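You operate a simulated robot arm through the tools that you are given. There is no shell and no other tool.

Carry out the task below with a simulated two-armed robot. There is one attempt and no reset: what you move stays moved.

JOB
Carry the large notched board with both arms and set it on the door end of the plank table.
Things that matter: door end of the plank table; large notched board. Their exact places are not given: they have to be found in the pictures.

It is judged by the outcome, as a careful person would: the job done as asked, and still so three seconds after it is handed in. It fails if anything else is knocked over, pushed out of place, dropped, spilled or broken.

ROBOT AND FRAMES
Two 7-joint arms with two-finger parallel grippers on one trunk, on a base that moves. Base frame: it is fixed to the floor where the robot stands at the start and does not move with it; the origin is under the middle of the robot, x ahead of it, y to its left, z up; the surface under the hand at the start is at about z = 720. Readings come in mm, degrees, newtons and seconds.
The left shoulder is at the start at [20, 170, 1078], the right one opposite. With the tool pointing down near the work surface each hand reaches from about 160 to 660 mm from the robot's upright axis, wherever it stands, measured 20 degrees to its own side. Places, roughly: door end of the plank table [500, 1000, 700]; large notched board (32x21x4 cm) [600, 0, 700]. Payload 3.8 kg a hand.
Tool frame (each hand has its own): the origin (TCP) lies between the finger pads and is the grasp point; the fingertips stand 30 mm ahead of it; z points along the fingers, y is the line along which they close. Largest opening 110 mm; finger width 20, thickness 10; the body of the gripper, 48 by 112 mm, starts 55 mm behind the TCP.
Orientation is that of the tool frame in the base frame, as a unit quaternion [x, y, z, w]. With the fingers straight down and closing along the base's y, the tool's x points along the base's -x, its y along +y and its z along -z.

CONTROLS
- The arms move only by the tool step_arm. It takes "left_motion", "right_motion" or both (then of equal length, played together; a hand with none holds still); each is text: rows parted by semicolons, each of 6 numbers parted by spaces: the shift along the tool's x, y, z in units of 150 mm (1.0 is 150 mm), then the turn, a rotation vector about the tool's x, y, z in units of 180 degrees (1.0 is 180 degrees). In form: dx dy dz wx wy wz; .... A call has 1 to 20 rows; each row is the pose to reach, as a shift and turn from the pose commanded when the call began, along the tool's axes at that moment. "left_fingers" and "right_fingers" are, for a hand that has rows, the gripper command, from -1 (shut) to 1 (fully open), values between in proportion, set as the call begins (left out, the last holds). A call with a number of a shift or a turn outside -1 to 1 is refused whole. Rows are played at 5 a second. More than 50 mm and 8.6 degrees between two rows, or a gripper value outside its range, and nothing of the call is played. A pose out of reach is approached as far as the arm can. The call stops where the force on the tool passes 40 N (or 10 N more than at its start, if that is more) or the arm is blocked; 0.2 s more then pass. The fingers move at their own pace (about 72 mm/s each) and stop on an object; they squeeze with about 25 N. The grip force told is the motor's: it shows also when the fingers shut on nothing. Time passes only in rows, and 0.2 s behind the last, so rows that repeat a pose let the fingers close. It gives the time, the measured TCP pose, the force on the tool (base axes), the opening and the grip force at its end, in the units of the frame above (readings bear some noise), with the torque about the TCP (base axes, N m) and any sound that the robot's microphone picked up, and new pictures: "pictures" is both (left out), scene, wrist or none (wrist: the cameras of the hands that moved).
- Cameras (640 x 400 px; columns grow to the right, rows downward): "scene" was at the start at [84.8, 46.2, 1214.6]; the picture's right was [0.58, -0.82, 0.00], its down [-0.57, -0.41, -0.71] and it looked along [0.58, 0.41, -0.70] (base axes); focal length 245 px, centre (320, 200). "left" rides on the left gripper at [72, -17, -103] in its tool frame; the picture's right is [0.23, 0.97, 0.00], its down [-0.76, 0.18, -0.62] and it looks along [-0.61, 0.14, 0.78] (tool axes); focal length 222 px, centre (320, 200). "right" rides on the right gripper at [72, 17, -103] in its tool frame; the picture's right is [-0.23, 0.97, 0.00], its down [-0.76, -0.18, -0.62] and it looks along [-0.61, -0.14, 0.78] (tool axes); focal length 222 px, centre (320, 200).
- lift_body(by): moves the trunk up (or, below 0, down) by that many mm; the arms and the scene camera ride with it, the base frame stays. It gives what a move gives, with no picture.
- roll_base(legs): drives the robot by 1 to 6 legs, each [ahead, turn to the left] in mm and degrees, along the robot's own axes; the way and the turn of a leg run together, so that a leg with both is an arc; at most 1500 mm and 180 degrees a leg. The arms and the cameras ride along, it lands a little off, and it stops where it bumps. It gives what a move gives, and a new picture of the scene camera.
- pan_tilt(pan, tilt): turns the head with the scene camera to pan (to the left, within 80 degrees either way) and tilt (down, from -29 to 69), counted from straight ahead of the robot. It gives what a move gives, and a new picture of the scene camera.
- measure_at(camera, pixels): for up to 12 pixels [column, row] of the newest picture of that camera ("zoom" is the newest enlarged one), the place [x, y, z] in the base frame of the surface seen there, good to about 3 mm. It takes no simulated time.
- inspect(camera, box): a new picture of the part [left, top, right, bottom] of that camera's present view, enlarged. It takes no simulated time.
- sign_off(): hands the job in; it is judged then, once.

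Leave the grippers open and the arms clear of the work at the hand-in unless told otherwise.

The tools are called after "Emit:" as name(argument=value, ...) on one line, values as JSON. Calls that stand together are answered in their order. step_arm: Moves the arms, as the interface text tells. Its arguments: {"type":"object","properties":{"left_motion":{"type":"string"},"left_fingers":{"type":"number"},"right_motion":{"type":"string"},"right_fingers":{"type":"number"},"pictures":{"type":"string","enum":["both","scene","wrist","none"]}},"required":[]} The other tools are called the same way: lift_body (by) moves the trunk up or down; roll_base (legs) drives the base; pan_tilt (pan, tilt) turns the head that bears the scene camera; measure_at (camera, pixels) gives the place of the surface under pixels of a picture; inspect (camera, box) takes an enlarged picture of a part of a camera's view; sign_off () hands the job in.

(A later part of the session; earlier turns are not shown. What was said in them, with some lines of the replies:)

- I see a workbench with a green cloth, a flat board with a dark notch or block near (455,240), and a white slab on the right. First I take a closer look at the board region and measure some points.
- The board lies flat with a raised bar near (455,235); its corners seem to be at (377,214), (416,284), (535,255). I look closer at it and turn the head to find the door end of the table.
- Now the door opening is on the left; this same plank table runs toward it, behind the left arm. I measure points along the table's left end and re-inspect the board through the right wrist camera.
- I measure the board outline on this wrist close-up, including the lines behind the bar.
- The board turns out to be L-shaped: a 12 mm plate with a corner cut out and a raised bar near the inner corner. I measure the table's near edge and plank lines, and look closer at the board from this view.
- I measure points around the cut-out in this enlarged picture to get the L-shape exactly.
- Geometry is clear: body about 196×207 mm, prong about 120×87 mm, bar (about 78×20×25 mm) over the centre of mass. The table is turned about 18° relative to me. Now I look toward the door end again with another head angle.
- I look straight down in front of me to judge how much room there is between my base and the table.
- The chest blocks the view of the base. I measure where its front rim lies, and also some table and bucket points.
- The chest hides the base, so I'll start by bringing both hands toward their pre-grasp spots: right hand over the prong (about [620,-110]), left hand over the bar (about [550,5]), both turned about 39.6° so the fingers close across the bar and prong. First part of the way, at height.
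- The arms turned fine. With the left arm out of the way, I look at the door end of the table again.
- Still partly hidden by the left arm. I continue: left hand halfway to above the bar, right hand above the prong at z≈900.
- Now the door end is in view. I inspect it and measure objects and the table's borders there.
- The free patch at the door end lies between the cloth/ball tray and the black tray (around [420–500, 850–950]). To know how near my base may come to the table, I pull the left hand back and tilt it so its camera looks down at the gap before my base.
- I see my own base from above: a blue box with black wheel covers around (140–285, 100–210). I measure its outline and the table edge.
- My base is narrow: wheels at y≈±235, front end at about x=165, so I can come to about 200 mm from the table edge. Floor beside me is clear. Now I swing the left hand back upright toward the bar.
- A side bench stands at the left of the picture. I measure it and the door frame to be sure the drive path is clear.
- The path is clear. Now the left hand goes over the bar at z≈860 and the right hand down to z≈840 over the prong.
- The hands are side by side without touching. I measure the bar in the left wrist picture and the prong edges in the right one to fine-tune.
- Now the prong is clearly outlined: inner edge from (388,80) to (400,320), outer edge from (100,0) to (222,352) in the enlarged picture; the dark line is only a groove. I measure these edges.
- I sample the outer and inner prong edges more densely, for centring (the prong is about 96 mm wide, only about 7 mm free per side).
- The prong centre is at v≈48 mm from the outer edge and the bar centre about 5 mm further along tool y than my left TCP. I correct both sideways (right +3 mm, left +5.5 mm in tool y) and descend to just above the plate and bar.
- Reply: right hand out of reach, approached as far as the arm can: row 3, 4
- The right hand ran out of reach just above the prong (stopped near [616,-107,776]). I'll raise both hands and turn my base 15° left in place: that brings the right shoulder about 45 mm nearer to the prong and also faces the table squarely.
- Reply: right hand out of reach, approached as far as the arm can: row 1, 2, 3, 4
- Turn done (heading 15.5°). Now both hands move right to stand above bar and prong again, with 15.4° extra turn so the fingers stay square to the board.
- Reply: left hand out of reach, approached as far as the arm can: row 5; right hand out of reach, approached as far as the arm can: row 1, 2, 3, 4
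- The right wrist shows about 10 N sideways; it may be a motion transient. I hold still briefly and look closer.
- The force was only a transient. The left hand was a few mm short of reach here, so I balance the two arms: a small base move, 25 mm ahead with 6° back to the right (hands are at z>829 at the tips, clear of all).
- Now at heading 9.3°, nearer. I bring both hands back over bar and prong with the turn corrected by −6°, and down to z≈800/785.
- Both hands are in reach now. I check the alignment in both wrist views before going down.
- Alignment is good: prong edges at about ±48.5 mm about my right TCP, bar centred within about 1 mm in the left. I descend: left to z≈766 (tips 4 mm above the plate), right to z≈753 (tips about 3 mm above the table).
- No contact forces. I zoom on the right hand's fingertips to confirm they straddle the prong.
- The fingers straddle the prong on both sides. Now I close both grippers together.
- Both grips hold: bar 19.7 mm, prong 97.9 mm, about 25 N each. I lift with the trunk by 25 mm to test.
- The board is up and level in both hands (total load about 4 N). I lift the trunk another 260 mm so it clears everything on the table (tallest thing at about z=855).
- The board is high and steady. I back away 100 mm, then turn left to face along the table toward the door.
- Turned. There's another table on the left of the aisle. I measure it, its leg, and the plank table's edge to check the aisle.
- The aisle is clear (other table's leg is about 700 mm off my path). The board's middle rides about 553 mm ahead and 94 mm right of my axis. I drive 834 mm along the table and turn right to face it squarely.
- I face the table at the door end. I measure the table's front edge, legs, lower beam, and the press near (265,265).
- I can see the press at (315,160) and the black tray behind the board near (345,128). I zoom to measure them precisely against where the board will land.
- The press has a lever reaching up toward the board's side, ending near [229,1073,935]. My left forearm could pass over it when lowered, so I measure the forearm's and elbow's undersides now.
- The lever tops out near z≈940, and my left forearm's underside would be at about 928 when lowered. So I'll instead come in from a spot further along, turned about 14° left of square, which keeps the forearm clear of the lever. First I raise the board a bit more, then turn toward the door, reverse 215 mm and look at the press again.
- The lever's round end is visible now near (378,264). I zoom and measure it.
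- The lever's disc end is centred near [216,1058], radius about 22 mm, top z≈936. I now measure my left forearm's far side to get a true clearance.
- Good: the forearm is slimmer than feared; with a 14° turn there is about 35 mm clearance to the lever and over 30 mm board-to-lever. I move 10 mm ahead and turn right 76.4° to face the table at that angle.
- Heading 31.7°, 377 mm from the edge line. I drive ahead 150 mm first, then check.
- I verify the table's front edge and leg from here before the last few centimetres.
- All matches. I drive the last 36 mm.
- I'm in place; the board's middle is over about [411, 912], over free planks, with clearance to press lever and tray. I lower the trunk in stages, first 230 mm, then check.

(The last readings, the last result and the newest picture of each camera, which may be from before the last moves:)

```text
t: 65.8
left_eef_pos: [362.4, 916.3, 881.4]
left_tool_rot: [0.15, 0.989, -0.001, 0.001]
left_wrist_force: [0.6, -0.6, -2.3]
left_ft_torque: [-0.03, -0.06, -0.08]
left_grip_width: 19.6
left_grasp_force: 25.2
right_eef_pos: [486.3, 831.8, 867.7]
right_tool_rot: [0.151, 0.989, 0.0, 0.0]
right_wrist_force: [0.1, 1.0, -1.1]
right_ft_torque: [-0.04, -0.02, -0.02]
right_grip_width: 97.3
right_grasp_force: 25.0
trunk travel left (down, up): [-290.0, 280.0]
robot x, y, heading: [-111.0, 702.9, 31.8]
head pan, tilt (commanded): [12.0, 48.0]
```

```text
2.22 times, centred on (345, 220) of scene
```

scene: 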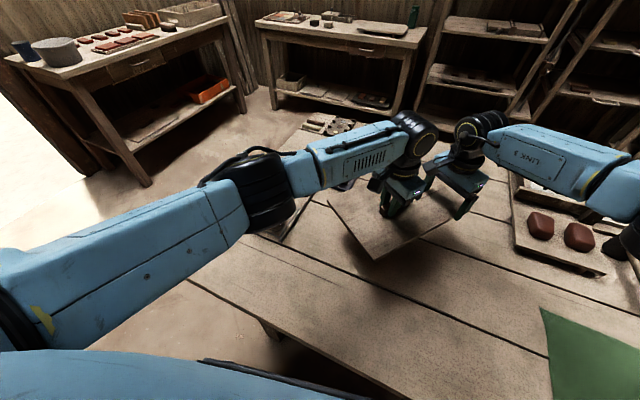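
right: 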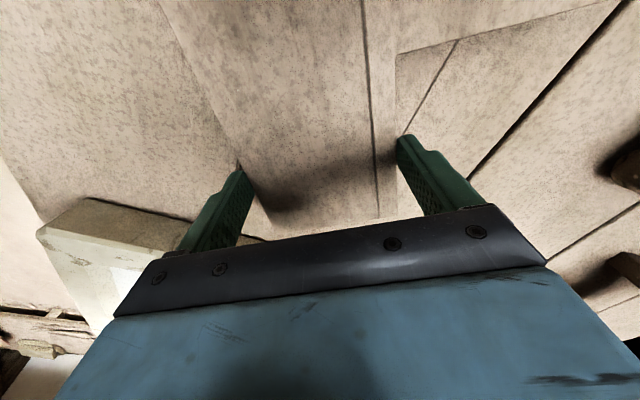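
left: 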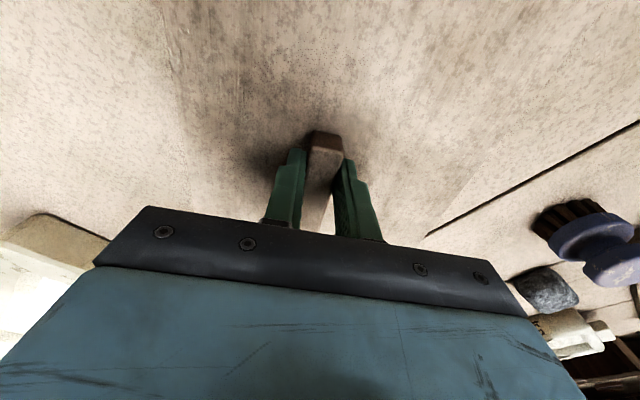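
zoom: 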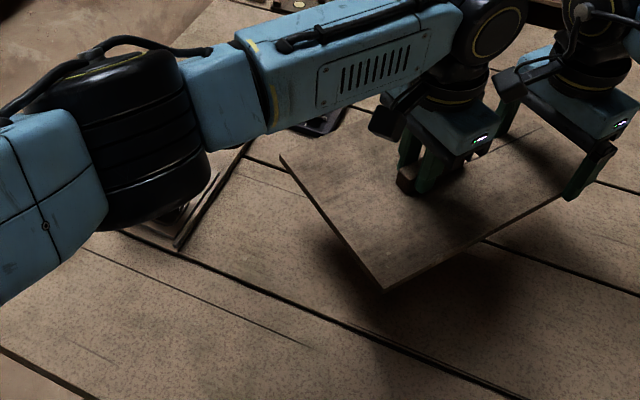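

The lever is now hidden behind my elbow in this view, so I measure the elbow and forearm underside again to compute clearances before lowering the last 115 mm.

Emit:
measure_at(camera="zoom", pixels=[[205, 165], [200, 185], [150, 220], [115, 225], [195, 145], [255, 145], [270, 130], [330, 112], [262, 45], [185, 70], [300, 15], [170, 55]])

```text
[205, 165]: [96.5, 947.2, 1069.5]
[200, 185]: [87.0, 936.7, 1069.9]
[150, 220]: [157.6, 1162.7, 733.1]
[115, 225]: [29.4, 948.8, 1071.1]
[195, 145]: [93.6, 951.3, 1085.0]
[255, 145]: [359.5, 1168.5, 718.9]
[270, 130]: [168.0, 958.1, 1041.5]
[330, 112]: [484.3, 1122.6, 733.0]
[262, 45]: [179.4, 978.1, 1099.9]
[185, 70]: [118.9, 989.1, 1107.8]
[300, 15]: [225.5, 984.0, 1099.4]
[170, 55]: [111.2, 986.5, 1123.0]
```

Clearances are fine: elbow stays about 80 mm and forearm about 37 mm sideways from the lever. I lower another 105 mm, to about 10 mm above the table.

Emit:
lift_body(by=-105)

Emit:
step_arm(left_motion="0 0 0 0 0 0", right_motion="0 0 0 0 0 0", pictures="both")

```text
t: 67.1
left_eef_pos: [361.4, 915.9, 776.3]
left_tool_rot: [0.15, 0.989, 0.0, 0.001]
left_wrist_force: [-1.4, -0.3, -2.9]
left_ft_torque: [-0.08, -0.02, -0.03]
left_grip_width: 19.8
left_grasp_force: 25.5
right_eef_pos: [484.8, 832.3, 764.0]
right_tool_rot: [0.151, 0.989, 0.0, 0.0]
right_wrist_force: [0.5, 0.1, -1.5]
right_ft_torque: [-0.01, -0.01, -0.05]
right_grip_width: 97.6
right_grasp_force: 24.8
trunk travel left (down, up): [-185.0, 385.0]
robot x, y, heading: [-112.2, 703.5, 31.6]
head pan, tilt (commanded): [12.0, 48.0]
```

```text
t: 67.5
left_eef_pos: [362.2, 915.9, 776.8]
left_tool_rot: [0.151, 0.989, -0.001, 0.0]
left_wrist_force: [-0.9, -0.8, -2.7]
left_ft_torque: [-0.05, -0.01, -0.01]
left_grip_width: 19.9
left_grasp_force: 24.8
right_eef_pos: [485.1, 832.8, 763.7]
right_tool_rot: [0.151, 0.989, 0.0, -0.001]
right_wrist_force: [-0.1, 1.2, -0.8]
right_ft_torque: [-0.02, -0.01, -0.02]
right_grip_width: 97.9
right_grasp_force: 25.0
trunk travel left (down, up): [-185.0, 385.0]
robot x, y, heading: [-111.2, 703.0, 31.9]
head pan, tilt (commanded): [12.0, 48.0]
```

scene: 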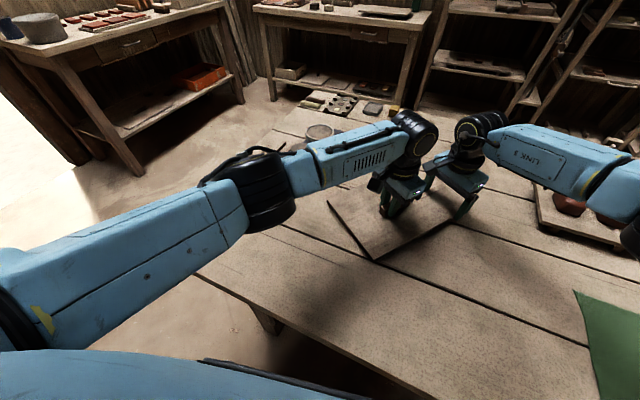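
right: 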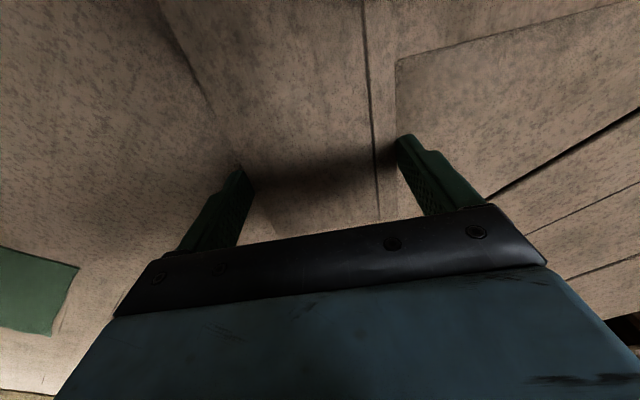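
left: 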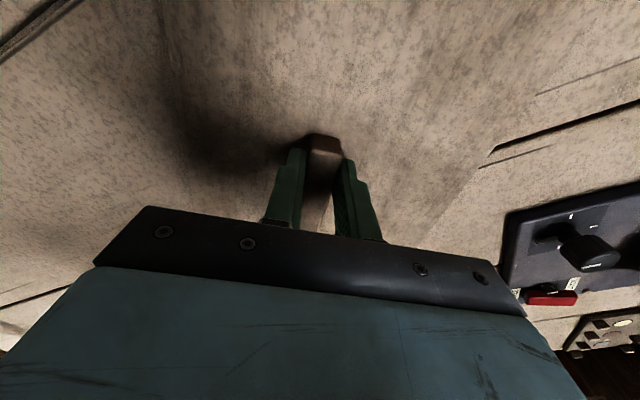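

The spot is clear. I lower the last 10 mm to set the board on the planks.

Emit:
lift_body(by=-10)

Emit:
step_arm(left_motion="0 0 0 0 0 0; 0 0 0 0 0 0", right_motion="0 0 0 0 0 0; 0 0 0 0 0 0", pictures="none")

```text
t: 68.1
left_eef_pos: [361.6, 915.6, 768.0]
left_tool_rot: [0.151, 0.989, -0.001, 0.002]
left_wrist_force: [0.5, 0.0, 1.6]
left_ft_torque: [0.13, 0.28, -0.08]
left_grip_width: 19.8
left_grasp_force: 24.8
right_eef_pos: [487.0, 831.4, 754.6]
right_tool_rot: [0.151, 0.989, 0.0, 0.0]
right_wrist_force: [0.3, 0.1, -0.8]
right_ft_torque: [0.24, 0.26, -0.1]
right_grip_width: 97.8
right_grasp_force: 25.4
trunk travel left (down, up): [-175.0, 395.0]
robot x, y, heading: [-108.8, 699.8, 31.7]
head pan, tilt (commanded): [12.0, 48.0]
```

```text
t: 68.7
left_eef_pos: [361.4, 915.2, 767.2]
left_tool_rot: [0.151, 0.989, -0.001, 0.002]
left_wrist_force: [0.3, 1.3, 3.9]
left_ft_torque: [0.12, 0.31, -0.08]
left_grip_width: 19.8
left_grasp_force: 25.2
right_eef_pos: [486.9, 832.7, 754.6]
right_tool_rot: [0.151, 0.989, 0.0, 0.001]
right_wrist_force: [2.1, 0.9, -0.9]
right_ft_torque: [0.39, 0.13, -0.24]
right_grip_width: 97.5
right_grasp_force: 25.3
trunk travel left (down, up): [-175.0, 395.0]
robot x, y, heading: [-110.3, 706.3, 32.1]
head pan, tilt (commanded): [12.0, 48.0]
```

The board bears on the table (left force changed sign). I open both grippers fully.

Emit:
step_arm(left_motion="0 0 0 0 0 0; 0 0 0 0 0 0; 0 0 0 0 0 0; 0 0 0 0 0 0; 0 0 0 0 0 0", right_motion="0 0 0 0 0 0; 0 0 0 0 0 0; 0 0 0 0 0 0; 0 0 0 0 0 0; 0 0 0 0 0 0", left_fingers=1, right_fingers=1, pictures="both")

```text
t: 69.9
left_eef_pos: [361.4, 916.2, 766.8]
left_tool_rot: [0.151, 0.989, 0.0, 0.001]
left_wrist_force: [-0.3, 0.2, 0.2]
left_ft_torque: [-0.02, -0.01, -0.02]
left_grip_width: 109.7
left_grasp_force: 0.0
right_eef_pos: [486.5, 833.1, 753.2]
right_tool_rot: [0.151, 0.989, 0.0, 0.0]
right_wrist_force: [-1.3, 1.2, -0.4]
right_ft_torque: [0.0, 0.0, -0.04]
right_grip_width: 109.9
right_grasp_force: 0.0
trunk travel left (down, up): [-175.0, 395.0]
robot x, y, heading: [-110.1, 705.7, 32.0]
head pan, tilt (commanded): [12.0, 48.0]
```

scene: 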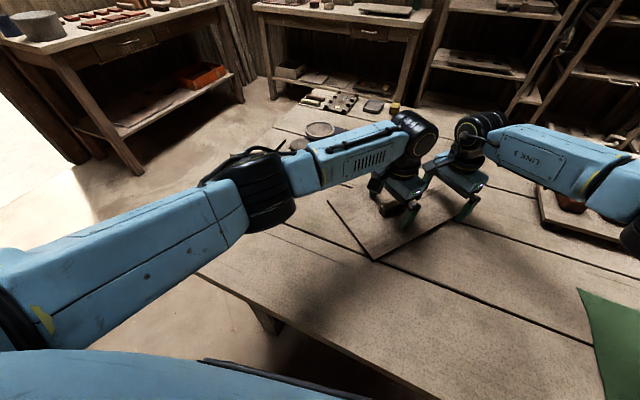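
right: 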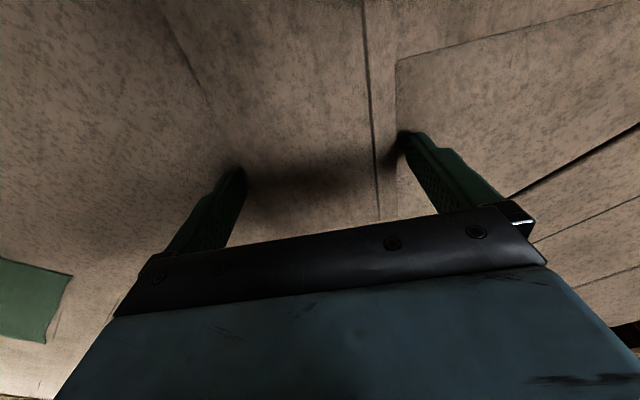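
left: 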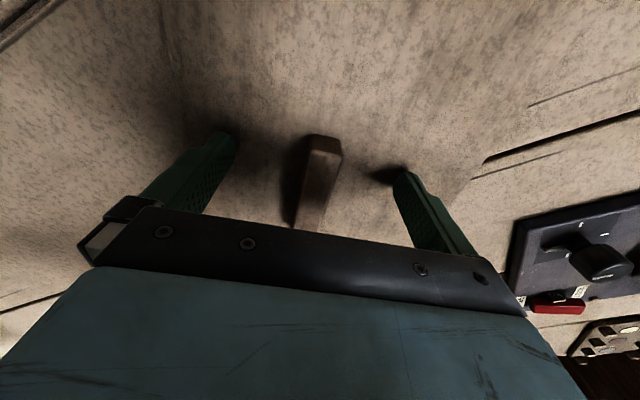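

Both are open with no contact force. I raise the trunk straight up 250 mm to lift the hands clear.

Emit:
lift_body(by=250)

Emit:
pan_tilt(pan=0, tilt=52)

```text
t: 72.5
left_eef_pos: [361.7, 916.6, 1016.8]
left_tool_rot: [0.151, 0.989, 0.0, 0.001]
left_wrist_force: [-0.5, 0.4, 0.4]
left_ft_torque: [0.0, 0.01, -0.01]
left_grip_width: 110.2
left_grasp_force: 0.1
right_eef_pos: [486.5, 832.3, 1004.1]
right_tool_rot: [0.151, 0.989, 0.0, 0.001]
right_wrist_force: [-0.4, -1.2, 0.6]
right_ft_torque: [0.02, 0.01, -0.01]
right_grip_width: 110.1
right_grasp_force: 0.0
trunk travel left (down, up): [-425.0, 145.0]
robot x, y, heading: [-110.4, 700.9, 32.1]
head pan, tilt (commanded): [12.0, 48.0]
```

```text
t: 73.2
left_eef_pos: [362.8, 916.9, 1015.8]
left_tool_rot: [0.15, 0.989, 0.0, 0.001]
left_wrist_force: [0.0, 0.2, 0.0]
left_ft_torque: [0.01, 0.04, 0.0]
left_grip_width: 109.8
left_grasp_force: 0.2
right_eef_pos: [485.9, 832.4, 1004.9]
right_tool_rot: [0.15, 0.989, 0.0, 0.0]
right_wrist_force: [-0.8, 0.0, -0.1]
right_ft_torque: [0.0, 0.0, -0.02]
right_grip_width: 110.2
right_grasp_force: 0.1
trunk travel left (down, up): [-425.0, 145.0]
robot x, y, heading: [-107.8, 702.3, 32.2]
head pan, tilt (commanded): [0.0, 52.0]
```

scene: 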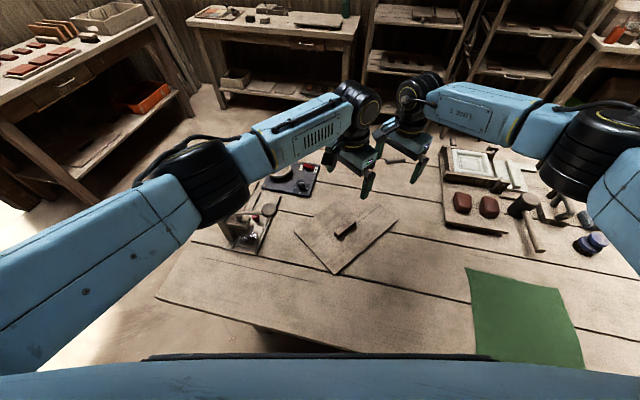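

The board rests at the door end between the press/tray and the cloth. I measure its corners to confirm it lies flat, and zoom to check the neighbours.

Emit:
measure_at(camera="scene", pixels=[[297, 234], [337, 270], [394, 223], [345, 212], [320, 235], [360, 235], [342, 232], [330, 255], [372, 212], [270, 208]])

Emit:
inspect(camera="scene", box=[210, 140, 450, 290])

```text
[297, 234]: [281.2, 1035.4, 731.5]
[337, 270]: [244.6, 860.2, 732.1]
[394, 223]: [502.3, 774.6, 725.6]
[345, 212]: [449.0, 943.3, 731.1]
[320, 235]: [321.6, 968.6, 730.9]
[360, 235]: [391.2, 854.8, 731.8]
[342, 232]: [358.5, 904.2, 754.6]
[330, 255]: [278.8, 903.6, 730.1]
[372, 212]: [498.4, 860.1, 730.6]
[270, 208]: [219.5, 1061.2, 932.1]
```

```text
2.67 times, centred on (330, 215) of scene
```

zoom: 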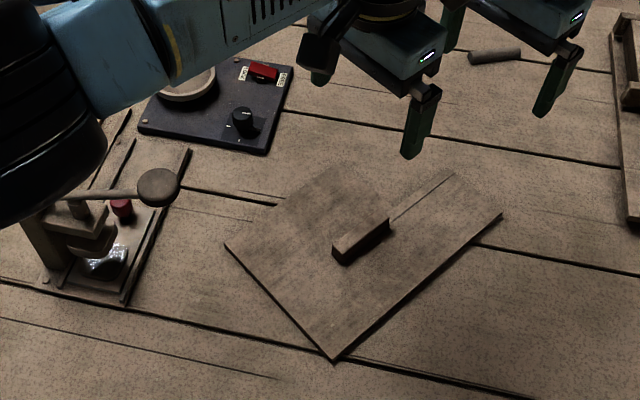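

The board lies flat (z≈731 everywhere) and the lever, tray and other things are unmoved. I back off 250 mm so the arms are clear of the work.

Emit:
roll_base(legs=[[-250, 0]])

```text
t: 75.0
left_eef_pos: [148.6, 780.7, 1016.5]
left_tool_rot: [0.154, 0.988, 0.0, 0.002]
left_wrist_force: [0.3, -0.4, -0.4]
left_ft_torque: [-0.01, -0.02, 0.02]
left_grip_width: 110.0
left_grasp_force: 0.0
right_eef_pos: [273.0, 696.3, 1006.1]
right_tool_rot: [0.154, 0.988, 0.001, 0.001]
right_wrist_force: [0.2, -0.1, 0.2]
right_ft_torque: [0.04, -0.05, 0.02]
right_grip_width: 109.9
right_grasp_force: 0.1
trunk travel left (down, up): [-425.0, 145.0]
robot x, y, heading: [-325.7, 574.3, 31.4]
head pan, tilt (commanded): [0.0, 52.0]
```

scene: 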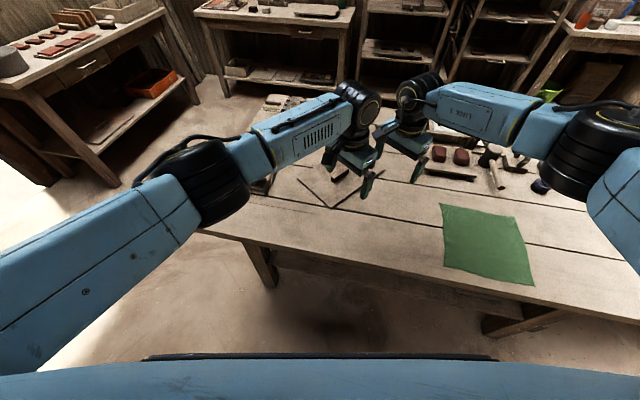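

The robot is clear, both grippers are open, and the board lies on the door end of the plank table with nothing else disturbed. I hand the job in.

Emit:
sign_off()

```text
The job is handed in.
```

The large notched board is on the door end of the plank table. I carried it there with both arms and handed the job in.

- **Position:** it lies flat, with its middle at about [411, 912]. That is roughly 125 mm short of the approximate spot you gave, [500, 1000]. The press lever and how close the base can get to the table kept me from going further. All of the board is within the last third of the table towards the door.
- **Other objects:** the press, tray, cloth and other items looked unmoved when I checked after setting the board down. The press lever measured in the same place as before.
- **Robot:** both grippers are open. I raised the hands clear and backed the robot about 250 mm away from the table.
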